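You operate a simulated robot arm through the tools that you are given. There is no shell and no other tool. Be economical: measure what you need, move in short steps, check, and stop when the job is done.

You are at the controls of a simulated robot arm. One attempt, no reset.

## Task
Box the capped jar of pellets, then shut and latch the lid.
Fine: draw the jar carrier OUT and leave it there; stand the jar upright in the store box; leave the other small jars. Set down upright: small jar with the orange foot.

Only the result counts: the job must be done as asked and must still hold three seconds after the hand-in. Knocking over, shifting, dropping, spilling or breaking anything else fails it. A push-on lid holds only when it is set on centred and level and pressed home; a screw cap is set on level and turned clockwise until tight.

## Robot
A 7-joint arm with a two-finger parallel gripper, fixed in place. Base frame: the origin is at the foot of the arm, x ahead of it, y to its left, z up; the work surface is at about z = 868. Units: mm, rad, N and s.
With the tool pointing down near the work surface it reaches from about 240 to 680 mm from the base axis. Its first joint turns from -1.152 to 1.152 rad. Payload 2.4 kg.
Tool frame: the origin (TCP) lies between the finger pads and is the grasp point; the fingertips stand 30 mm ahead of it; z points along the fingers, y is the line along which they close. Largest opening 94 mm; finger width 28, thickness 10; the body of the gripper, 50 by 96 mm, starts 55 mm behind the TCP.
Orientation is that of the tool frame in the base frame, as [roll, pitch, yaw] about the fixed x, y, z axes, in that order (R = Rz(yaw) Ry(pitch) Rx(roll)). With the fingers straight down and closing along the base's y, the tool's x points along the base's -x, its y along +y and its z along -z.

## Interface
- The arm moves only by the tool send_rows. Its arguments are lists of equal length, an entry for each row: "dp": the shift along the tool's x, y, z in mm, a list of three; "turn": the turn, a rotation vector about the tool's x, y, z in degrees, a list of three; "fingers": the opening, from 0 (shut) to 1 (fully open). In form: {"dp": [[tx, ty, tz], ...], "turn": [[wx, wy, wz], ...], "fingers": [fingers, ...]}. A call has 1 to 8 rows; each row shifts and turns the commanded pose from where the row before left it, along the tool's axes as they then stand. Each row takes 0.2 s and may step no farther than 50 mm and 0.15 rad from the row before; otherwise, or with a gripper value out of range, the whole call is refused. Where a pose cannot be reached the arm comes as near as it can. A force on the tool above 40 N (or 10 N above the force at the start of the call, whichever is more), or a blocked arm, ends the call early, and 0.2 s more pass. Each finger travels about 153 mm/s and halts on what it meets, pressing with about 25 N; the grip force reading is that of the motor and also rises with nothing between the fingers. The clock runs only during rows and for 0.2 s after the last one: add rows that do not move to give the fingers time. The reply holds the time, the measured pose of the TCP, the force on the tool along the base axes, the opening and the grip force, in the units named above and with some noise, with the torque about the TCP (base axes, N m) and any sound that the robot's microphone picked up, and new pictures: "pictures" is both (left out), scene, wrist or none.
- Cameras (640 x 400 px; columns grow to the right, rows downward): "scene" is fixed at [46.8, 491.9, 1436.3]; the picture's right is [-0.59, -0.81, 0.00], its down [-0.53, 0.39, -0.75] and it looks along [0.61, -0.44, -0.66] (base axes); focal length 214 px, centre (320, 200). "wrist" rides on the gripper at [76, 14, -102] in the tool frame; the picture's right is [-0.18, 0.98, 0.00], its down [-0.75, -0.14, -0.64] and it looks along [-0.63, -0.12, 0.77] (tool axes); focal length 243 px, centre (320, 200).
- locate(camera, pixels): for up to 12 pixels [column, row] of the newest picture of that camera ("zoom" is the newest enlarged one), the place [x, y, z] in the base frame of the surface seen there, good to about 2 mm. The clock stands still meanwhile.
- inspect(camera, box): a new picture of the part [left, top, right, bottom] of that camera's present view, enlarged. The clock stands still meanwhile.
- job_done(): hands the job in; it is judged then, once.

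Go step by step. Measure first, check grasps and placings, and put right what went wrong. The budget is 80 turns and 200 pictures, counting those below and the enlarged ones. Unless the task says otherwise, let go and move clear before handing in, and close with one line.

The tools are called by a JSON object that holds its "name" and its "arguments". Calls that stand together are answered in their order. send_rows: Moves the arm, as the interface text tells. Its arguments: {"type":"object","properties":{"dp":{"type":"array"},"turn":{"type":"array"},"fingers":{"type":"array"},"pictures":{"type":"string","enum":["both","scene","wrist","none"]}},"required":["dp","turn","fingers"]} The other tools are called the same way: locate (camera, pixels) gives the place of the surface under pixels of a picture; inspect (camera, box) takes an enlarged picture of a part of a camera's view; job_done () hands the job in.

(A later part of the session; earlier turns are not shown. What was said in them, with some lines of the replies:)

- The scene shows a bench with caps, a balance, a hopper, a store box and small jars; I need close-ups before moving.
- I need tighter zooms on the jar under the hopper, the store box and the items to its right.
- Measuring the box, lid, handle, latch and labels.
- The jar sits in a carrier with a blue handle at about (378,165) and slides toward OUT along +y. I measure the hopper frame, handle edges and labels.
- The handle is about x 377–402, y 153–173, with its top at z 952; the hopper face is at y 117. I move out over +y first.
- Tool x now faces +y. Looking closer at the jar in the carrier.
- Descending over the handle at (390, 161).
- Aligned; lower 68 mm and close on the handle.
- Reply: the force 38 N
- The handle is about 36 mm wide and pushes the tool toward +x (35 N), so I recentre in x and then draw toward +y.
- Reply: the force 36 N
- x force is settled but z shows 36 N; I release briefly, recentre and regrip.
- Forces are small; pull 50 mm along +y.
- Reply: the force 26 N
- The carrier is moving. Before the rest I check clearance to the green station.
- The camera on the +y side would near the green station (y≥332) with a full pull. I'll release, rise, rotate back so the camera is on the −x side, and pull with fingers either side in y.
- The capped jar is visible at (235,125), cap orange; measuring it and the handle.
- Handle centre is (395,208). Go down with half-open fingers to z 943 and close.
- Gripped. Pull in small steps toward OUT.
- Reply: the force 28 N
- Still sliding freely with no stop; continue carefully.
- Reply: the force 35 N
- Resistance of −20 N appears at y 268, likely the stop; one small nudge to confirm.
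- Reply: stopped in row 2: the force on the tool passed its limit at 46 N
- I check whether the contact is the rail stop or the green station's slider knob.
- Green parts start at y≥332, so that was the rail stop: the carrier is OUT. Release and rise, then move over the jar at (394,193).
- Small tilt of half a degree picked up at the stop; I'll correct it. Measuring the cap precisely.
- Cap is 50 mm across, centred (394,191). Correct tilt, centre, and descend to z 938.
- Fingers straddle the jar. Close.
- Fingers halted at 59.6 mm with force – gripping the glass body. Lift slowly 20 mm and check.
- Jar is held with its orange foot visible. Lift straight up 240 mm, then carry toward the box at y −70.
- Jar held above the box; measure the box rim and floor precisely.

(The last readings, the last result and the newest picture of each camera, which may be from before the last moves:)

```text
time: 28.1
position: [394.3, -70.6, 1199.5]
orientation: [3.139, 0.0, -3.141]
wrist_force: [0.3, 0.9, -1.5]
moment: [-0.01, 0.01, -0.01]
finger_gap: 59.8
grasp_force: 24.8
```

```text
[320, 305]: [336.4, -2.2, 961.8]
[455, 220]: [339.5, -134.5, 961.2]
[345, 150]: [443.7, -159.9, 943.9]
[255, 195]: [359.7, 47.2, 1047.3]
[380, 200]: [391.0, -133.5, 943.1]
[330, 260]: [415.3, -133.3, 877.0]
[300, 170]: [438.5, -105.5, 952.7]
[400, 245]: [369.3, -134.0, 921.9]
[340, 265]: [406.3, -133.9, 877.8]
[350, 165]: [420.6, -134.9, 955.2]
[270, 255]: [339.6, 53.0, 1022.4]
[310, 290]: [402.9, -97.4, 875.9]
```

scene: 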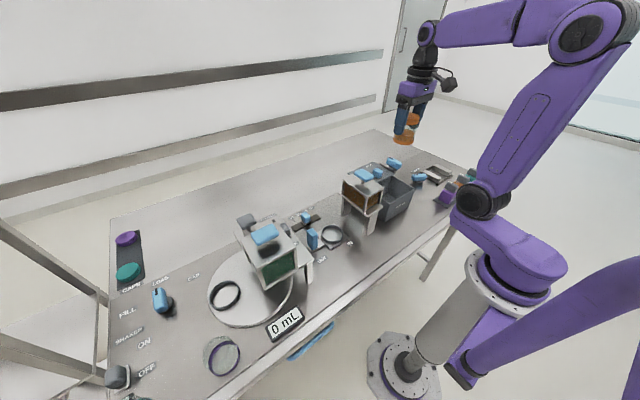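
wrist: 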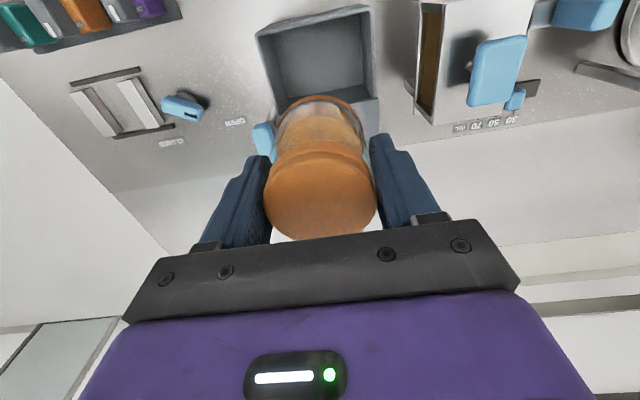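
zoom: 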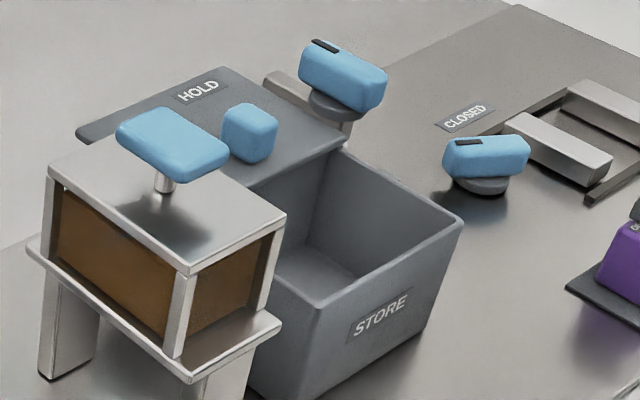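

Interior x 345–440, y −135…−5, floor 875. Descend at (390,−70) to 948 first.

{"name": "send_rows", "arguments": {"dp": [[4, 0, 25], [0, 0, 35], [0, 0, 38], [0, 0, 38], [0, 0, 38], [0, 0, 35], [0, 0, 27], [0, 0, 15]], "turn": [[0, 0, 0], [0, 0, 0], [0, 0, 0], [0, 0, 0], [0, 0, 0], [0, 0, 0], [0, 0, 0], [0, 0, 0]], "fingers": [0.3, 0.3, 0.3, 0.3, 0.3, 0.3, 0.3, 0.3]}}

```text
time: 29.9
position: [391.2, -70.0, 949.6]
orientation: [3.141, -0.002, -3.141]
wrist_force: [0.0, -0.1, -1.7]
moment: [-0.03, 0.01, 0.02]
finger_gap: 59.5
grasp_force: 24.9
```

scene: 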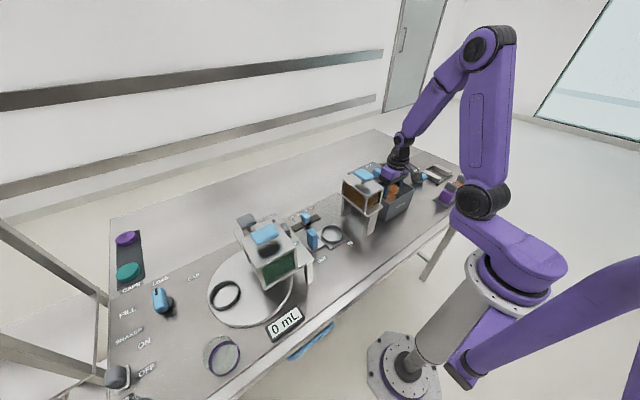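
wrist: 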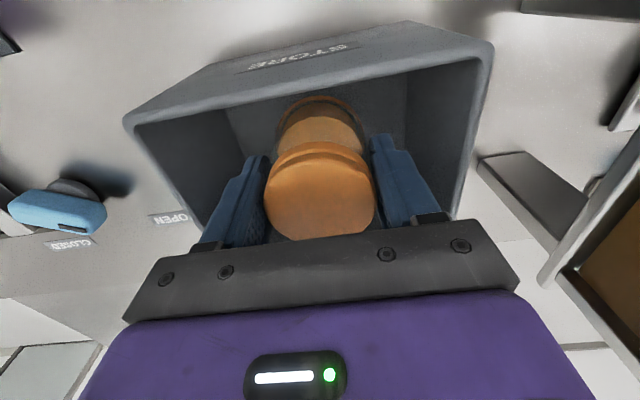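

Lower in 2 mm steps until the floor is felt.

{"name": "send_rows", "arguments": {"dp": [[0, 0, 4], [0, 0, 3], [0, 0, 2], [0, 0, 2], [0, 0, 1], [0, 0, 1]], "turn": [[0, 0, 0], [0, 0, 0], [0, 0, 0], [0, 0, 0], [0, 0, 0], [0, 0, 0]], "fingers": [0.3, 0.3, 0.3, 0.3, 0.3, 0.3], "pictures": "none"}}

```text
time: 31.3
position: [389.9, -70.8, 935.4]
orientation: [3.14, 0.002, -3.141]
wrist_force: [-0.1, -0.6, -0.2]
moment: [-0.05, 0.03, 0.01]
finger_gap: 59.9
grasp_force: 25.0
```

{"name": "send_rows", "arguments": {"dp": [[0, 0, 1], [0, 0, 1], [0, 0, 0]], "turn": [[0, 0, 0], [0, 0, 0], [0, 0, 0]], "fingers": [0.3, 0.3, 0.3], "pictures": "none"}}

```text
time: 32.1
position: [391.0, -69.6, 932.6]
orientation: [3.141, 0.003, 3.14]
wrist_force: [-1.6, 1.2, 16.5]
moment: [-0.01, -0.03, 0.0]
finger_gap: 59.7
grasp_force: 25.4
```

Floor felt (16.5 N). Open the fingers gradually and rise.

{"name": "send_rows", "arguments": {"dp": [[0, 0, -0.7], [0, 0, 0], [0, 0, 0], [0, 0, 0], [0, 0, -20], [0, 0, -40], [0, 0, -45], [0, 0, -45]], "turn": [[0, 0, 0], [0, 0, 0], [0, 0, 0], [0, 0, 0], [0, 0, 0], [0, 0, 0], [0, 0, 0], [0, 0, 0]], "fingers": [0.62, 0.7, 0.85, 0.85, 0.85, 0.85, 0.85, 0.85]}}

{"name": "inspect", "arguments": {"camera": "scene", "box": [340, 140, 440, 225]}}

```text
time: 33.9
position: [391.0, -70.0, 1084.3]
orientation: [3.141, 0.002, -3.141]
wrist_force: [-0.8, 0.3, 0.0]
moment: [0.01, 0.0, 0.0]
finger_gap: 80.1
grasp_force: 0.2
```

scene: 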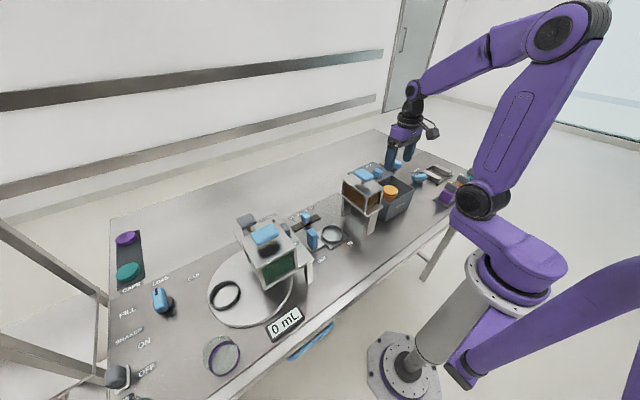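
wrist: 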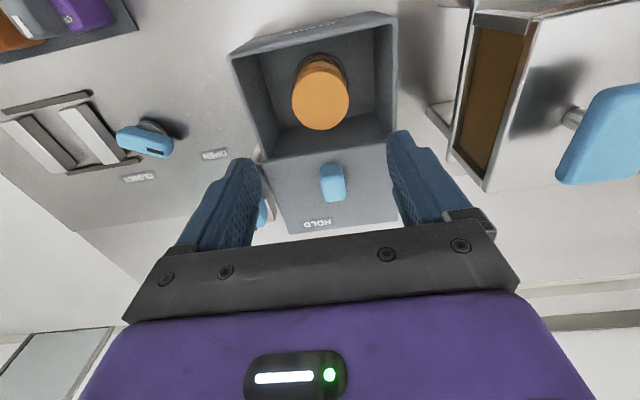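

```text
4.71 times, centred on (390, 182) of scene
```

zoom: 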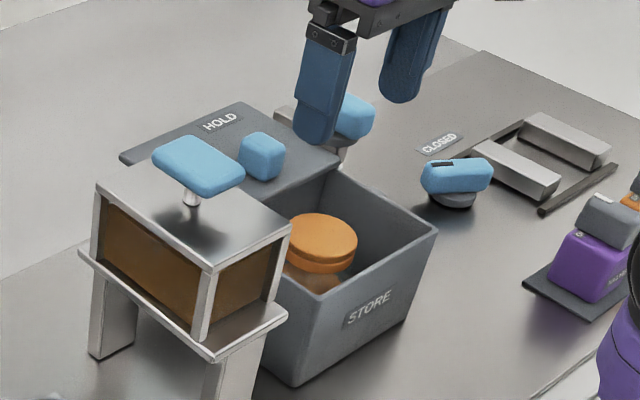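

Jar stands upright in the box. Now a better view of lid and latch.

{"name": "send_rows", "arguments": {"dp": [[15, -20, -20], [15, -20, -20], [15, -20, -20], [15, -20, 0]], "turn": [[0, 0, 0], [0, 0, 0], [0, 0, 0], [0, 0, 0]], "fingers": [1, 1, 1, 1], "pictures": "wrist"}}

{"name": "inspect", "arguments": {"camera": "wrist", "box": [240, 80, 420, 190]}}

```text
time: 34.9
position: [328.0, -151.8, 1144.8]
orientation: [3.14, 0.001, 3.141]
wrist_force: [0.3, 0.1, 0.5]
moment: [-0.01, -0.03, -0.01]
finger_gap: 94.0
grasp_force: 0.2
```

wrist: 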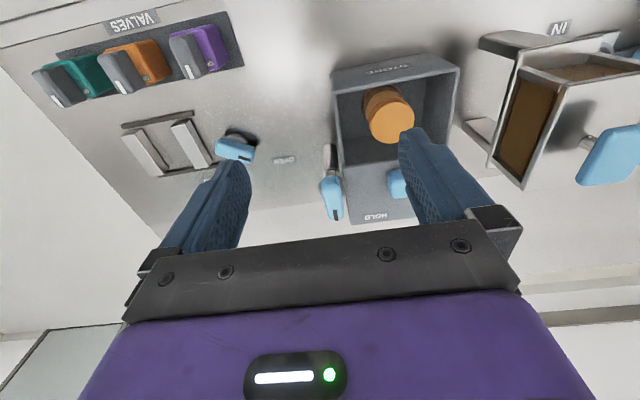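

```text
3.56 times, centred on (330, 135) of wrist
```

zoom: 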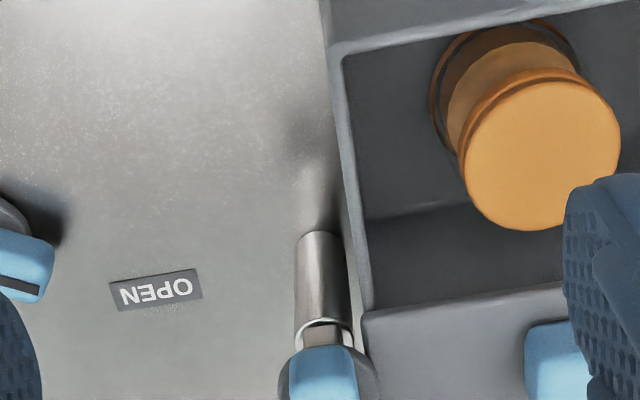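

{"name": "inspect", "arguments": {"camera": "wrist", "box": [300, 135, 420, 235]}}

{"name": "inspect", "arguments": {"camera": "scene", "box": [360, 150, 420, 200]}}

{"name": "locate", "arguments": {"camera": "wrist", "pixels": [[332, 180], [336, 212], [324, 182], [341, 182], [332, 200], [375, 217], [345, 225], [415, 218], [343, 168], [331, 150], [331, 165], [397, 185]]}}

```text
4.00 times, centred on (360, 185) of wrist
```

zoom: 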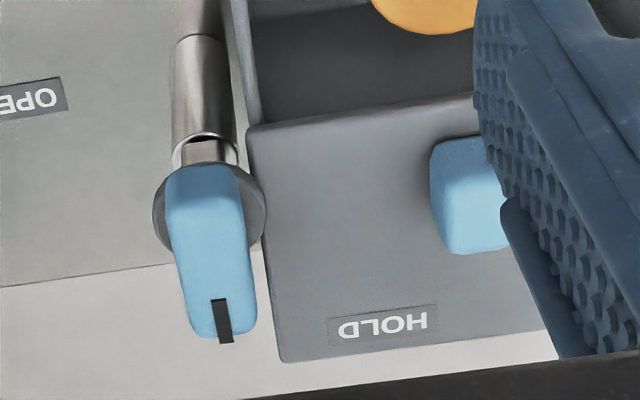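

```text
8.00 times, centred on (390, 175) of scene
```

zoom: 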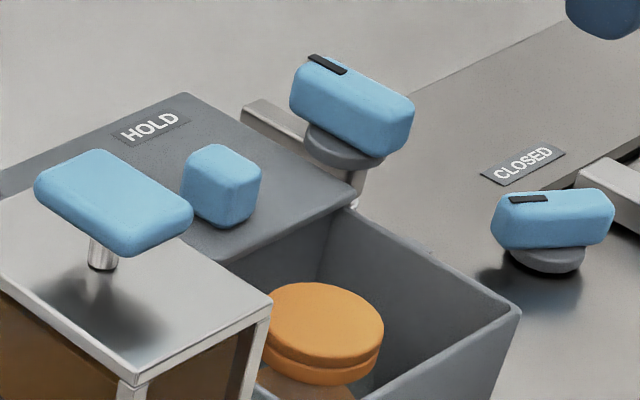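

```text
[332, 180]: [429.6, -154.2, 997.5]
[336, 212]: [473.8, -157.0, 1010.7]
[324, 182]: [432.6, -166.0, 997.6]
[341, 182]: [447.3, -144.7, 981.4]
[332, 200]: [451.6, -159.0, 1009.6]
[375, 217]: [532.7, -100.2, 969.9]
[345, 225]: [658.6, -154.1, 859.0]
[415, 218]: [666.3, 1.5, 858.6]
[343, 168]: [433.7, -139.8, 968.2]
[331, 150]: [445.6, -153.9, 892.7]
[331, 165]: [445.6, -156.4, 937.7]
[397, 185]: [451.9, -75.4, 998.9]
```

The latch pivots at about (447,−156), with its arm and mark now toward +x, and HOLD is printed on the lid; the lid slides toward −x. Move above the lid knob.

{"name": "send_rows", "arguments": {"dp": [[-20, 16, 0], [-28, 16, 0], [-28, 16, 0], [-28, 16, 0], [-24, 16, 0], [0, 0, 20]], "turn": [[0, 0, 0], [0, 0, 0], [0, 0, 0], [0, 0, 0], [0, 0, 0], [0, 0, 0]], "fingers": [0.6, 0.6, 0.6, 0.5, 0.5, 0.5]}}

{"name": "inspect", "arguments": {"camera": "wrist", "box": [200, 80, 440, 240]}}

{"name": "locate", "arguments": {"camera": "zoom", "pixels": [[320, 160], [320, 300], [290, 220], [350, 220], [100, 240], [100, 330]]}}

```text
time: 36.3
position: [457.7, -71.2, 1124.1]
orientation: [3.14, 0.001, -3.142]
wrist_force: [1.0, 0.6, 0.7]
moment: [0.0, 0.03, 0.02]
finger_gap: 47.0
grasp_force: 0.1
```

scene: 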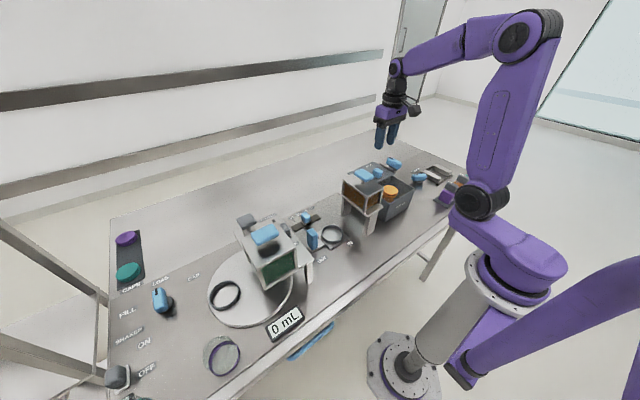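
wrist: 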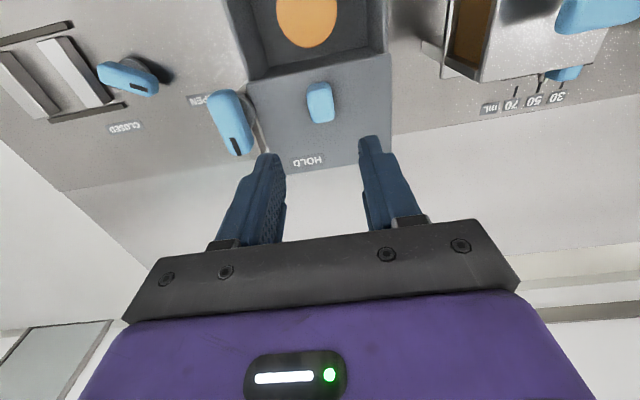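

```text
2.50 times, centred on (320, 160) of wrist
```

zoom: 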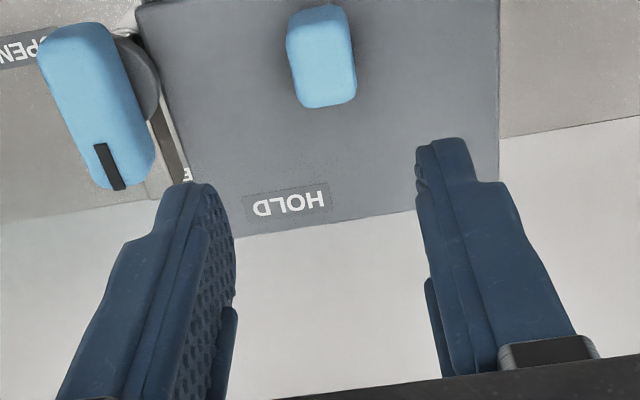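

```text
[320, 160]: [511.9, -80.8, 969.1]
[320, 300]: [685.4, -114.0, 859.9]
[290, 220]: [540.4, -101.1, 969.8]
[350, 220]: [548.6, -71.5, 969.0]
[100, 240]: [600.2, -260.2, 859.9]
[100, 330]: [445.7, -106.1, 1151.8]
```

{"name": "locate", "arguments": {"camera": "wrist", "pixels": [[320, 86], [318, 118], [308, 103], [332, 103], [236, 120], [250, 160], [243, 150], [254, 120], [230, 92], [268, 140], [310, 172], [392, 60]]}}

```text
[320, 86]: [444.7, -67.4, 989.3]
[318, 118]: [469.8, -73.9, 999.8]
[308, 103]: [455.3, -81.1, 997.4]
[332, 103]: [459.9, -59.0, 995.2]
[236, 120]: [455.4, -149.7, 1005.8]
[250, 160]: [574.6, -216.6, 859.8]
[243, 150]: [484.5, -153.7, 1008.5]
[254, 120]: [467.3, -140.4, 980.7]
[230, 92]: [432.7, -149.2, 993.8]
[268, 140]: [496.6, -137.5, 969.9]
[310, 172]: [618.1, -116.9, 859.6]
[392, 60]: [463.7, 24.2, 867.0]
```

Knob centre (457,−70), z 970–1000. Descend 118 mm and grip it.

{"name": "send_rows", "arguments": {"dp": [[0, 1, 30], [0, 0, 30], [0, 0, 30], [0, 0, 18], [0, 0, 9], [0, 0, 0], [0, 0, 0]], "turn": [[0, 0, 0], [0, 0, 0], [0, 0, 0], [0, 0, 0], [0, 0, 0], [0, 0, 0], [0, 0, 0]], "fingers": [0.5, 0.5, 0.5, 0.5, 0.5, 0.3, 0.18], "pictures": "wrist"}}

```text
time: 37.9
position: [456.5, -69.7, 1006.3]
orientation: [3.14, 0.002, 3.14]
wrist_force: [-0.6, -7.4, -4.2]
moment: [-0.19, -0.43, 0.12]
finger_gap: 23.5
grasp_force: 45.7
```

wrist: 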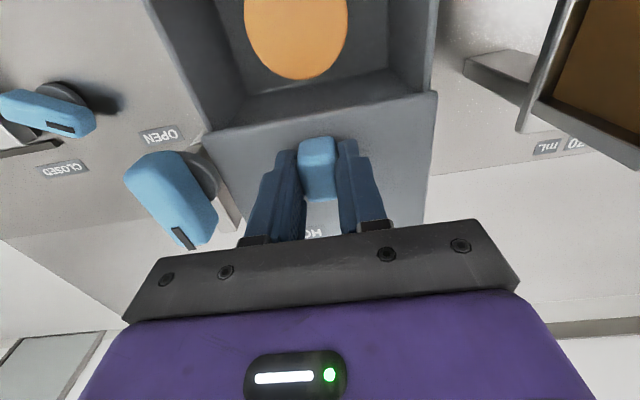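

Knob gripped (23.5 mm). Slide toward −x in small steps.

{"name": "send_rows", "arguments": {"dp": [[4, 0, 0], [8, 0, 0], [8, 0, 0], [8, 0, 0]], "turn": [[0, 0, 0], [0, 0, 0], [0, 0, 0], [0, 0, 0]], "fingers": [0.15, 0.15, 0.15, 0.15]}}

```text
time: 38.9
position: [429.6, -70.5, 1006.7]
orientation: [3.139, -0.003, -3.141]
wrist_force: [0.0, -9.4, -17.7]
moment: [-0.35, -0.21, 0.05]
finger_gap: 23.7
grasp_force: 45.0
```

scene: 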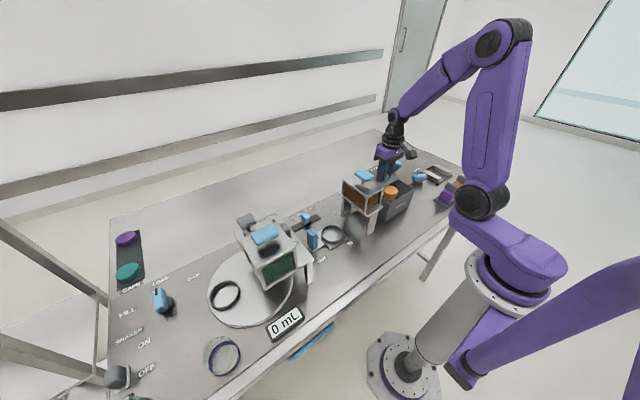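
wrist: 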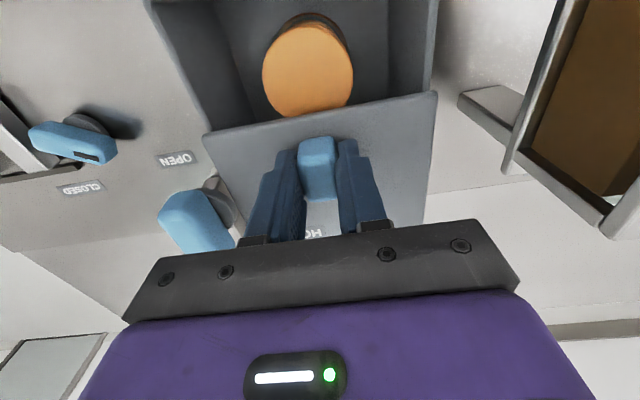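

The lid slides. Continue.

{"name": "send_rows", "arguments": {"dp": [[10, 0, 0.5], [10, 0, 0], [10, 0, 0], [10, 0, 0], [10, 0, 0], [8, 0, 0]], "turn": [[0, 0, 0], [0, 0, 0], [0, 0, 0], [0, 0, 0], [0, 0, 0], [0, 0, 0]], "fingers": [0.15, 0.15, 0.15, 0.15, 0.15, 0.15]}}

```text
time: 40.3
position: [372.9, -70.4, 1005.7]
orientation: [3.138, 0.005, 3.141]
wrist_force: [0.6, -14.0, 10.8]
moment: [-0.36, -0.77, 0.11]
finger_gap: 23.6
grasp_force: 45.0
```

scene: 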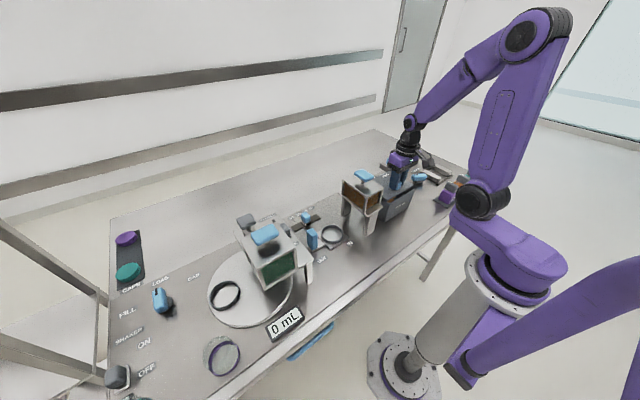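
wrist: 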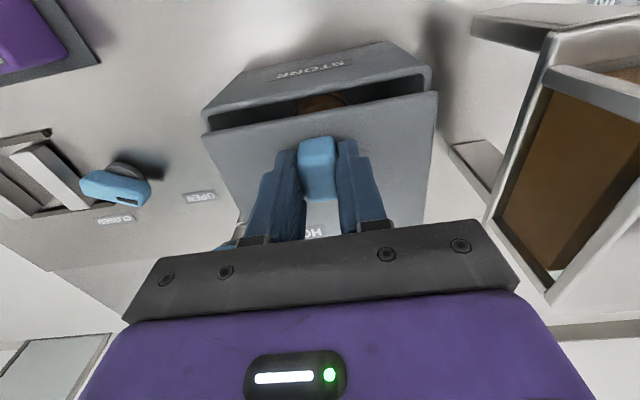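

{"name": "send_rows", "arguments": {"dp": [[5, 0, 0], [5, 0, 0], [4, 0, 0], [3, 0, 0], [3, 0, 0], [3, 0, 0]], "turn": [[0, 0, 0], [0, 0, 0], [0, 0, 0], [0, 0, 0], [0, 0, 0], [0, 0, 0]], "fingers": [0.15, 0.15, 0.15, 0.15, 0.15, 0.15]}}

```text
time: 41.5
position: [357.6, -70.4, 1006.7]
orientation: [-3.139, 0.015, -3.141]
wrist_force: [9.8, -2.3, -17.9]
moment: [0.02, -0.04, 0.0]
finger_gap: 23.5
grasp_force: 44.7
stopped in row 6: the force on the tool passed its limit at 42 N (the readings are from after the stop); the commanded pose is now the measured one
```

scene: 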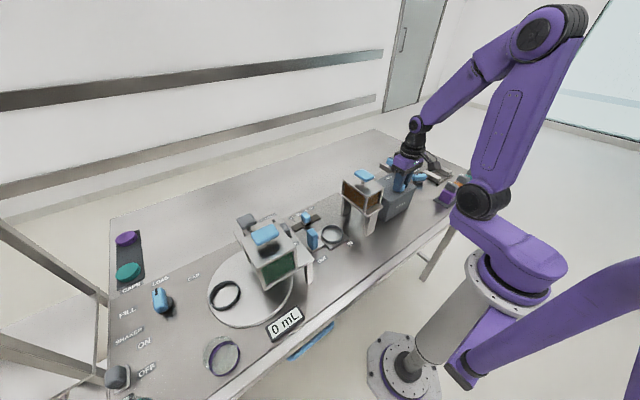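
wrist: 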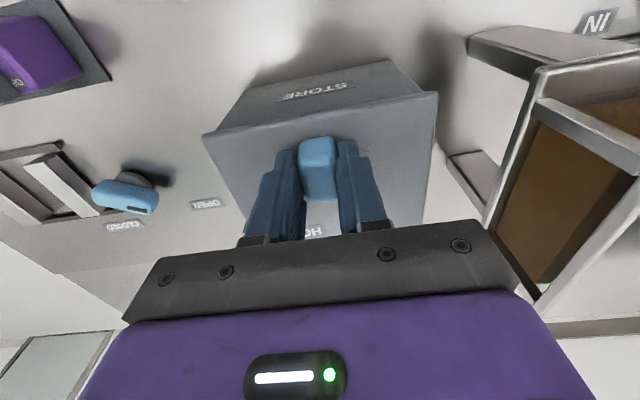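

Hit the end stop after 99 mm; the lid covers the box. Release and rise, then look at the latch.

{"name": "send_rows", "arguments": {"dp": [[0, 0, 0], [0, 0, 0], [0, 0, -25], [10, 0, -40], [10, -20, -40], [10, -20, -20], [0, -20, 0]], "turn": [[0, 0, 0], [0, 0, 0], [0, 0, 0], [0, 0, 0], [0, 0, 0], [0, 0, 0], [0, 0, 0]], "fingers": [0.45, 0.45, 0.5, 0.5, 1, 1, 1]}}

{"name": "inspect", "arguments": {"camera": "wrist", "box": [240, 50, 430, 190]}}

{"name": "inspect", "arguments": {"camera": "scene", "box": [350, 145, 440, 225]}}

```text
time: 43.1
position: [324.8, -129.6, 1131.9]
orientation: [-3.14, 0.014, -3.14]
wrist_force: [-0.1, -0.1, 0.1]
moment: [0.01, -0.01, -0.01]
finger_gap: 93.9
grasp_force: 0.1
```

scene: 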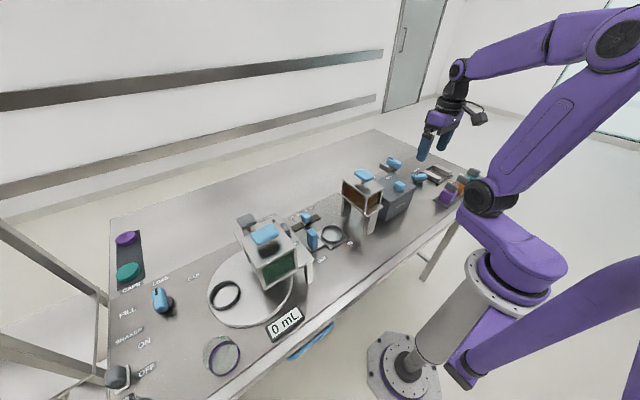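
wrist: 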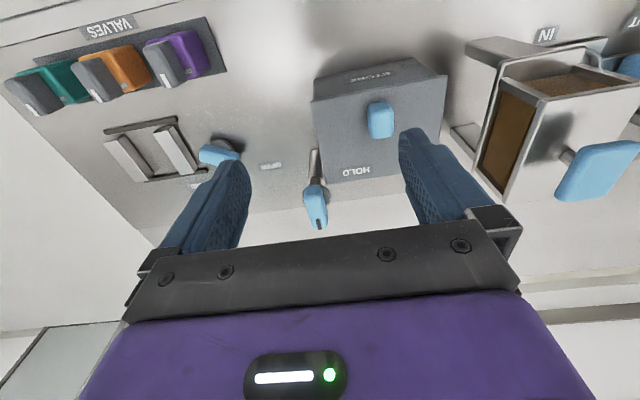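

```text
2.86 times, centred on (335, 120) of wrist
```

zoom: 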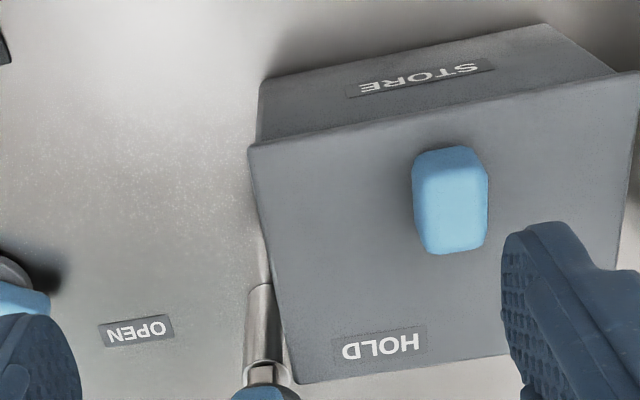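

```text
5.00 times, centred on (395, 185) of scene
```

zoom: 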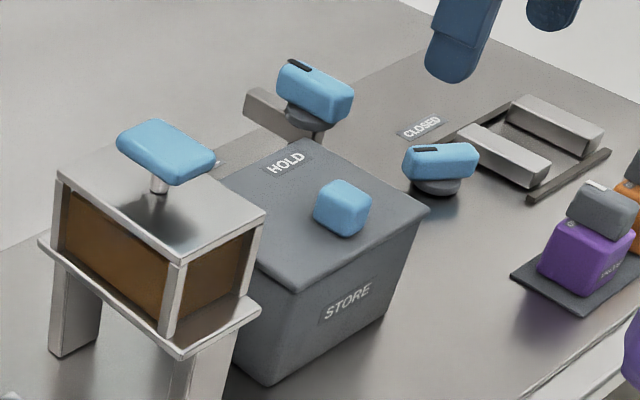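

Lid is shut. The latch knob at (315,205) must turn so that its mark goes from +x to +y (HOLD). Measuring knob, bar and lid edges.

{"name": "inspect", "arguments": {"camera": "wrist", "box": [270, 140, 390, 240]}}

{"name": "locate", "arguments": {"camera": "zoom", "pixels": [[235, 245], [265, 470], [180, 300], [300, 300], [240, 350], [200, 260], [285, 260], [265, 400], [300, 220], [400, 190], [235, 120], [325, 215]]}}

{"name": "inspect", "arguments": {"camera": "scene", "box": [380, 145, 430, 190]}}

{"name": "locate", "arguments": {"camera": "zoom", "pixels": [[80, 150], [60, 125], [110, 190], [150, 180], [130, 95], [280, 150], [200, 130], [190, 240], [230, 200], [180, 210], [30, 330], [150, 250]]}}

```text
4.00 times, centred on (330, 190) of wrist
```

zoom: 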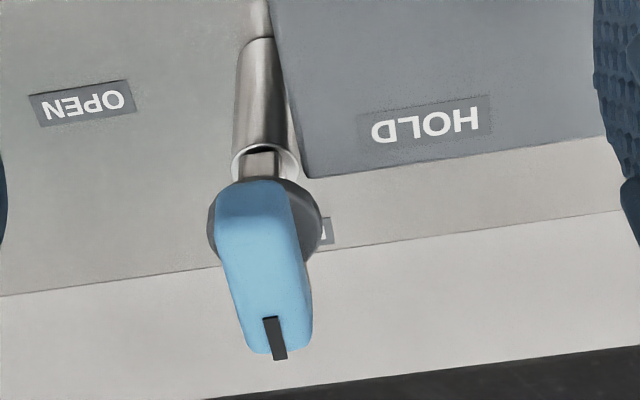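

```text
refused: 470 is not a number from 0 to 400
```

```text
8.89 times, centred on (405, 168) of scene
```

zoom: 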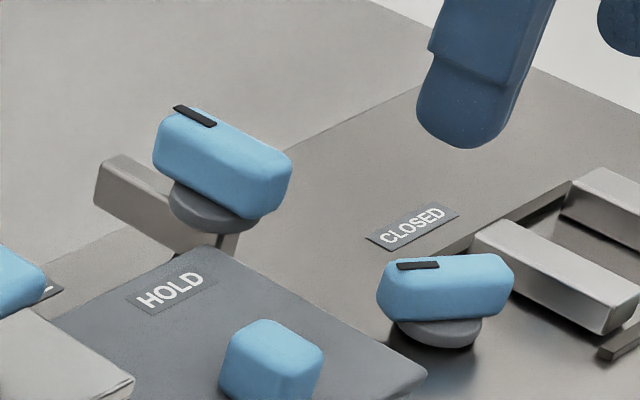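

```text
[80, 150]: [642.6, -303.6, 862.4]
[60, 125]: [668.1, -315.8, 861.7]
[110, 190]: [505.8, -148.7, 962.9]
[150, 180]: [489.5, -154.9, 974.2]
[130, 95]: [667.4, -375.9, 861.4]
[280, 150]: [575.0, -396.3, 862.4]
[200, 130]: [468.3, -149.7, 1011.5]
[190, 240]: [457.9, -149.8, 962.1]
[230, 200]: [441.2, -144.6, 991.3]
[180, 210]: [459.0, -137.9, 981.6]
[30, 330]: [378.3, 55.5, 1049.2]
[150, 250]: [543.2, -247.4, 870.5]
```

{"name": "inspect", "arguments": {"camera": "wrist", "box": [270, 140, 390, 240]}}

{"name": "locate", "arguments": {"camera": "zoom", "pixels": [[240, 190], [262, 345], [215, 225], [320, 225], [250, 260], [222, 200], [285, 200], [292, 300], [310, 172], [590, 132], [260, 165], [325, 232]]}}

```text
4.00 times, centred on (330, 190) of wrist
```

zoom: 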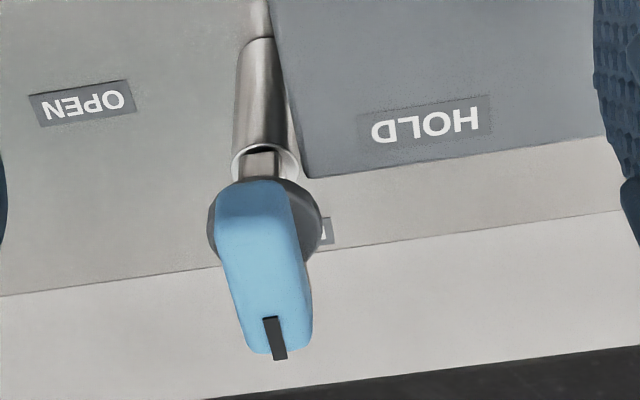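

```text
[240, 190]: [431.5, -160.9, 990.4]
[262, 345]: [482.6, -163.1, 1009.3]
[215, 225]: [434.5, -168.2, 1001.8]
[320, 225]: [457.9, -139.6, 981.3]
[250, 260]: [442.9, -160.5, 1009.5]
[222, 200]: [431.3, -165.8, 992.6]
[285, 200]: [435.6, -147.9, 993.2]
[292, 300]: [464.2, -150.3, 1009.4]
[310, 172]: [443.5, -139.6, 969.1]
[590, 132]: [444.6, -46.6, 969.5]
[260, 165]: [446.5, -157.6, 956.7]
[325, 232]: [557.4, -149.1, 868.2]
```

Latch axis is about (458,−156), knob 22 mm wide in y, z 985–1010. Move above it with half-open fingers.

{"name": "send_rows", "arguments": {"dp": [[-20, -5, 0], [-30, -6, 0], [-35, -6, 0], [-30, -6, 0], [-18, -4, 0], [0, 0, 30], [0, 0, 0]], "turn": [[0, 0.8, 0], [0, 0, 0], [0, 0, 0], [0, 0, 0], [0, 0, 0], [0, 0, 0], [0, 0, 0]], "fingers": [0.6, 0.5, 0.5, 0.5, 0.5, 0.5, 0.5]}}

```text
time: 44.7
position: [457.4, -156.1, 1099.7]
orientation: [-3.14, 0.0, -3.141]
wrist_force: [0.1, 0.5, -0.3]
moment: [0.02, -0.01, 0.01]
finger_gap: 47.1
grasp_force: 0.1
```

scene: 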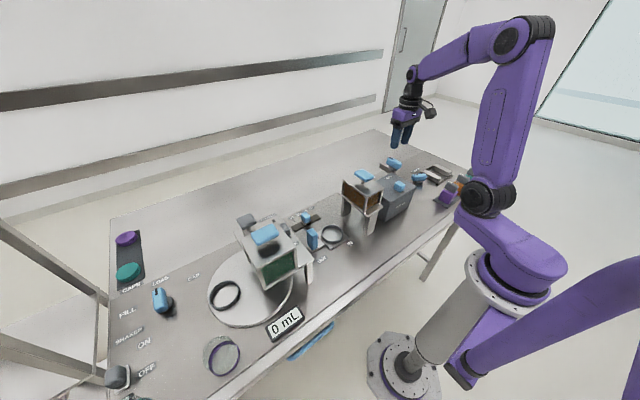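
wrist: 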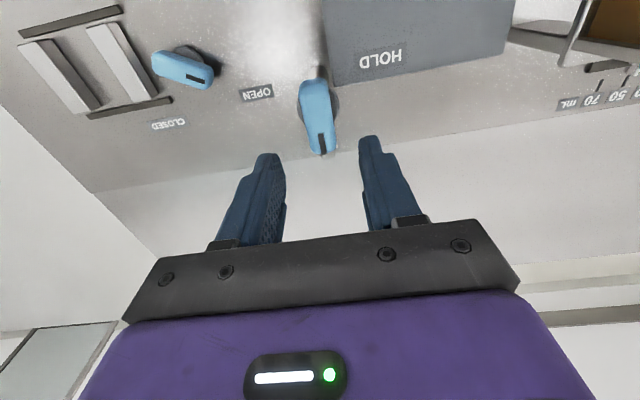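

Lower to z 1018 and grip the latch knob.

{"name": "send_rows", "arguments": {"dp": [[0, 0, 30], [0, 0, 30], [0, 0, 15], [0, 0, 7], [0, 0, 0], [0, 0, 0], [0, 0, 0]], "turn": [[0, 0, 0], [0, 0, 0], [0, 0, 0], [0, 0, 0], [0, 0, 0], [0, 0, 0], [0, 0, 0]], "fingers": [0.5, 0.5, 0.5, 0.5, 0.3, 0.18, 0.18], "pictures": "wrist"}}

```text
time: 46.3
position: [457.4, -157.4, 1019.5]
orientation: [-3.14, 0.0, -3.14]
wrist_force: [0.3, -5.9, -4.9]
moment: [-0.07, -0.73, 0.04]
finger_gap: 23.8
grasp_force: 45.5
```

wrist: 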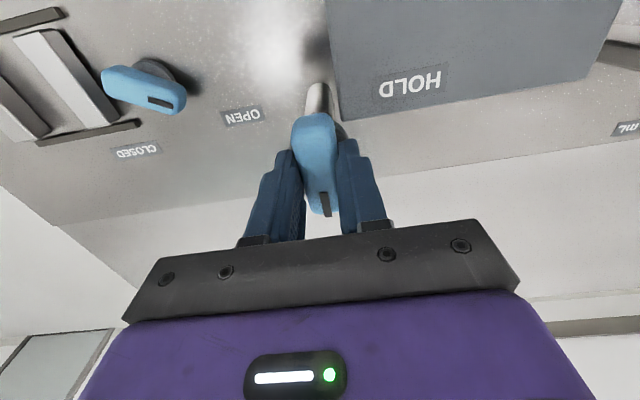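

Gripped. Turn counter-clockwise seen from above (tool −z), a first portion.

{"name": "send_rows", "arguments": {"dp": [[0, 0, 0], [0, 0, 0], [0, 0, 0]], "turn": [[0, 0, -4], [0, 0, -6], [0, 0, -6]], "fingers": [0.15, 0.15, 0.15], "pictures": "wrist"}}

```text
time: 47.1
position: [457.3, -157.6, 1019.8]
orientation: [3.141, 0.001, -2.861]
wrist_force: [6.5, -9.6, -22.2]
moment: [0.19, -1.29, -0.01]
finger_gap: 24.0
grasp_force: 45.1
```

wrist: 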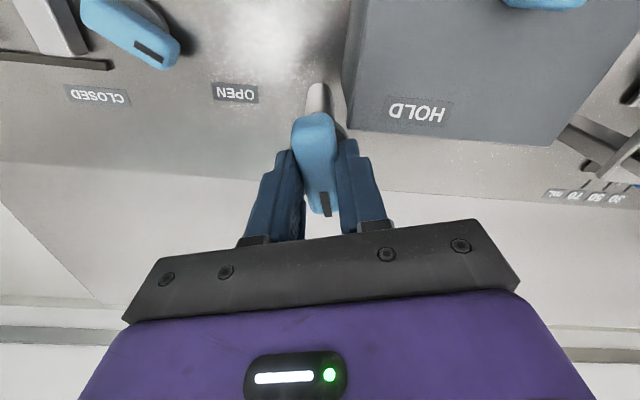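

It turns freely (moment z ≈ 0). Continue.

{"name": "send_rows", "arguments": {"dp": [[0, 0, 0], [0, 0, 0], [0, 0, 0], [0, 0, 0], [0, 0, 0], [0, 0, 0]], "turn": [[0, 0, -7], [0, 0, -7], [0, 0, -7], [0, 0, -7], [0, 0, -7], [0, 0, -7]], "fingers": [0.15, 0.15, 0.15, 0.15, 0.15, 0.15]}}

```text
time: 48.5
position: [457.0, -156.8, 1020.8]
orientation: [3.139, -0.001, -2.126]
wrist_force: [10.1, -9.1, -35.0]
moment: [-0.16, -0.45, 0.0]
finger_gap: 23.8
grasp_force: 45.4
```

scene: 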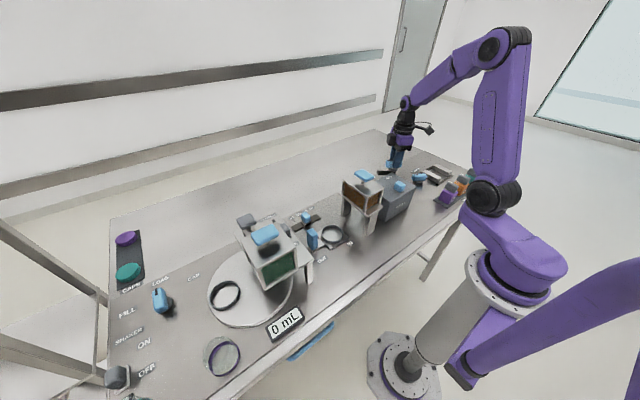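
wrist: 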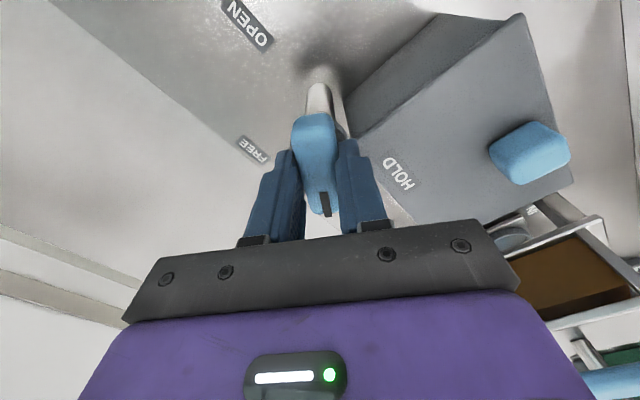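

FREE is visible behind and HOLD ahead. Relieve the vertical pull slightly and continue to the stop.

{"name": "send_rows", "arguments": {"dp": [[0, 0, 1.5], [0, 0, 0], [0, 0, 0], [0, 0, 0], [0, 0, 0], [0, 0, 0]], "turn": [[0, 0, 0], [0, 0, -6], [0, 0, -6], [0, 0, -6], [0, 0, -6], [0, 0, -4]], "fingers": [0.15, 0.15, 0.15, 0.15, 0.15, 0.15]}}

```text
time: 49.9
position: [456.7, -157.0, 1018.9]
orientation: [-3.14, -0.001, -1.639]
wrist_force: [-7.4, -0.6, 22.0]
moment: [-0.35, 0.37, 0.01]
finger_gap: 23.7
grasp_force: 44.8
```

scene: 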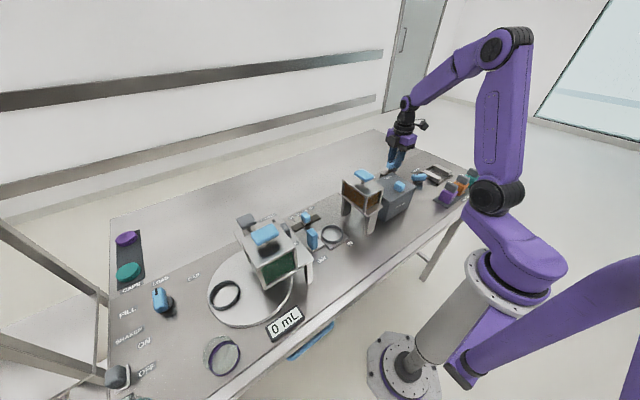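
wrist: 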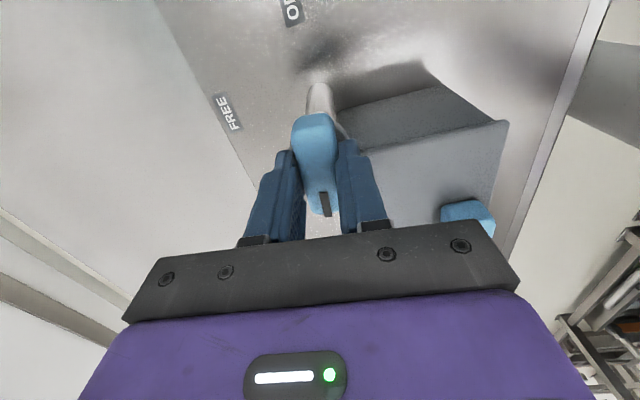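

86° turned, no torque yet. Continue to feel for the stop.

{"name": "send_rows", "arguments": {"dp": [[0, 0, -0.5], [0, 0, 0], [0, 0, 0]], "turn": [[0, 0, -3], [0, 0, -3], [0, 0, -3]], "fingers": [0.15, 0.15, 0.15], "pictures": "wrist"}}

```text
time: 50.7
position: [456.6, -157.4, 1018.7]
orientation: [3.141, 0.003, -1.488]
wrist_force: [-7.2, 0.0, 19.6]
moment: [0.43, 0.16, -1.75]
finger_gap: 25.8
grasp_force: 44.9
```

wrist: 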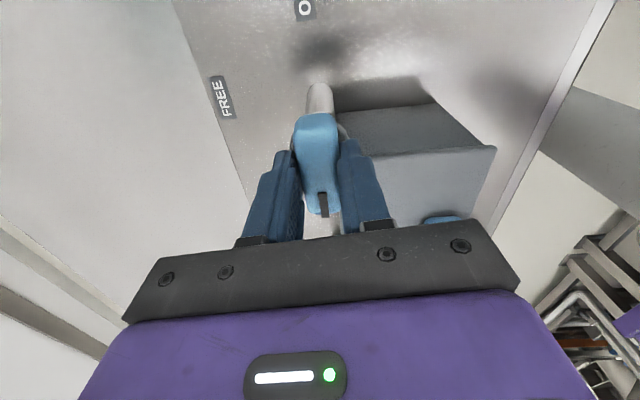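

Torque −1.75 N m and the gap grew: the stop at about 90° is reached. Ease back, release and rise.

{"name": "send_rows", "arguments": {"dp": [[0, 0, 0], [0, 0, 0], [0, 0, 0], [0, 0, -25], [0, 0, -45], [0, 0, -45], [0, 0, -40]], "turn": [[0, 0, 3.5], [0, 0, 0], [0, 0, 0], [0, 0, 0], [0, 0, 0], [0, 0, 0], [0, 0, 0]], "fingers": [0.2, 0.5, 0.5, 0.5, 0.5, 0.5, 0.5]}}

{"name": "inspect", "arguments": {"camera": "scene", "box": [360, 145, 440, 215]}}

{"name": "inspect", "arguments": {"camera": "scene", "box": [280, 190, 390, 280]}}

{"name": "inspect", "arguments": {"camera": "wrist", "box": [200, 30, 480, 210]}}

```text
time: 52.3
position: [457.8, -159.0, 1172.7]
orientation: [3.141, 0.0, -1.543]
wrist_force: [0.5, 0.2, -0.2]
moment: [0.02, -0.01, 0.0]
finger_gap: 46.8
grasp_force: 0.0
```

scene: 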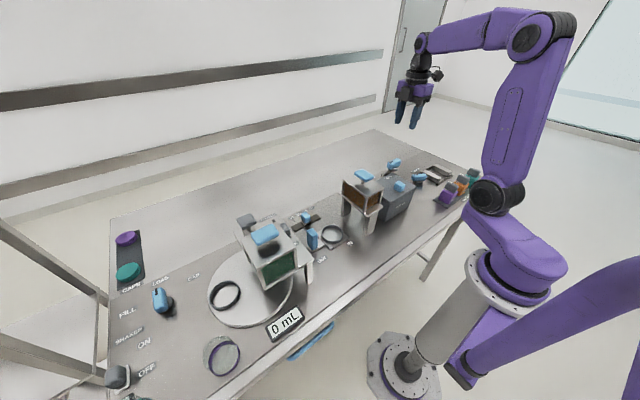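
wrist: 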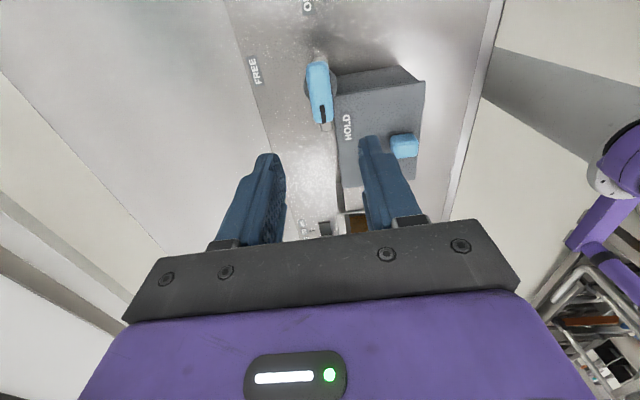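

```text
5.71 times, centred on (400, 180) of scene
```

zoom: 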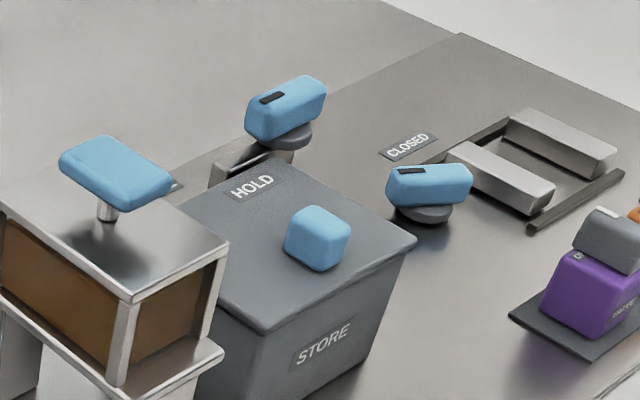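

```text
4.44 times, centred on (335, 235) of scene
```

zoom: 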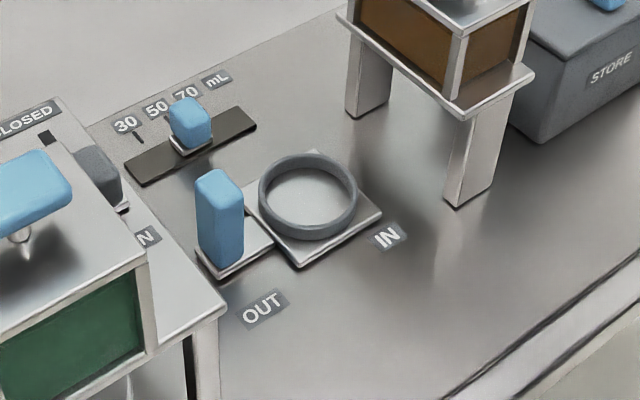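

```text
2.22 times, centred on (340, 120) of wrist
```

zoom: 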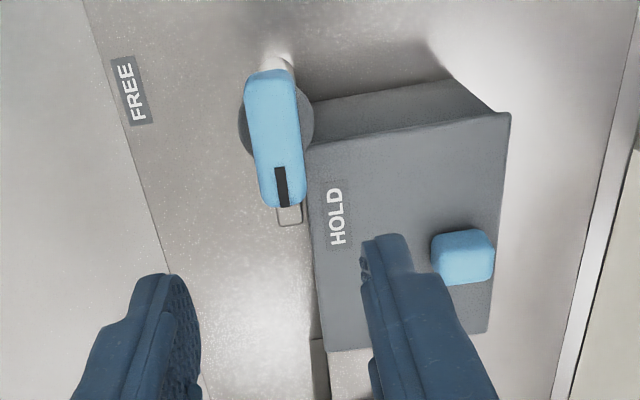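

The knob's mark now points toward +y beside HOLD with the bar across the lid's back edge. The lid is shut, the jar is boxed, the carrier is OUT and the hand is clear, so I hand in.

{"name": "job_done", "arguments": {}}

```text
The job is handed in.
```

The capped orange-foot jar stands upright in the store box, the lid is shut and latched at HOLD, and the carrier is left OUT; I handed the job in and have no verdict back yet.
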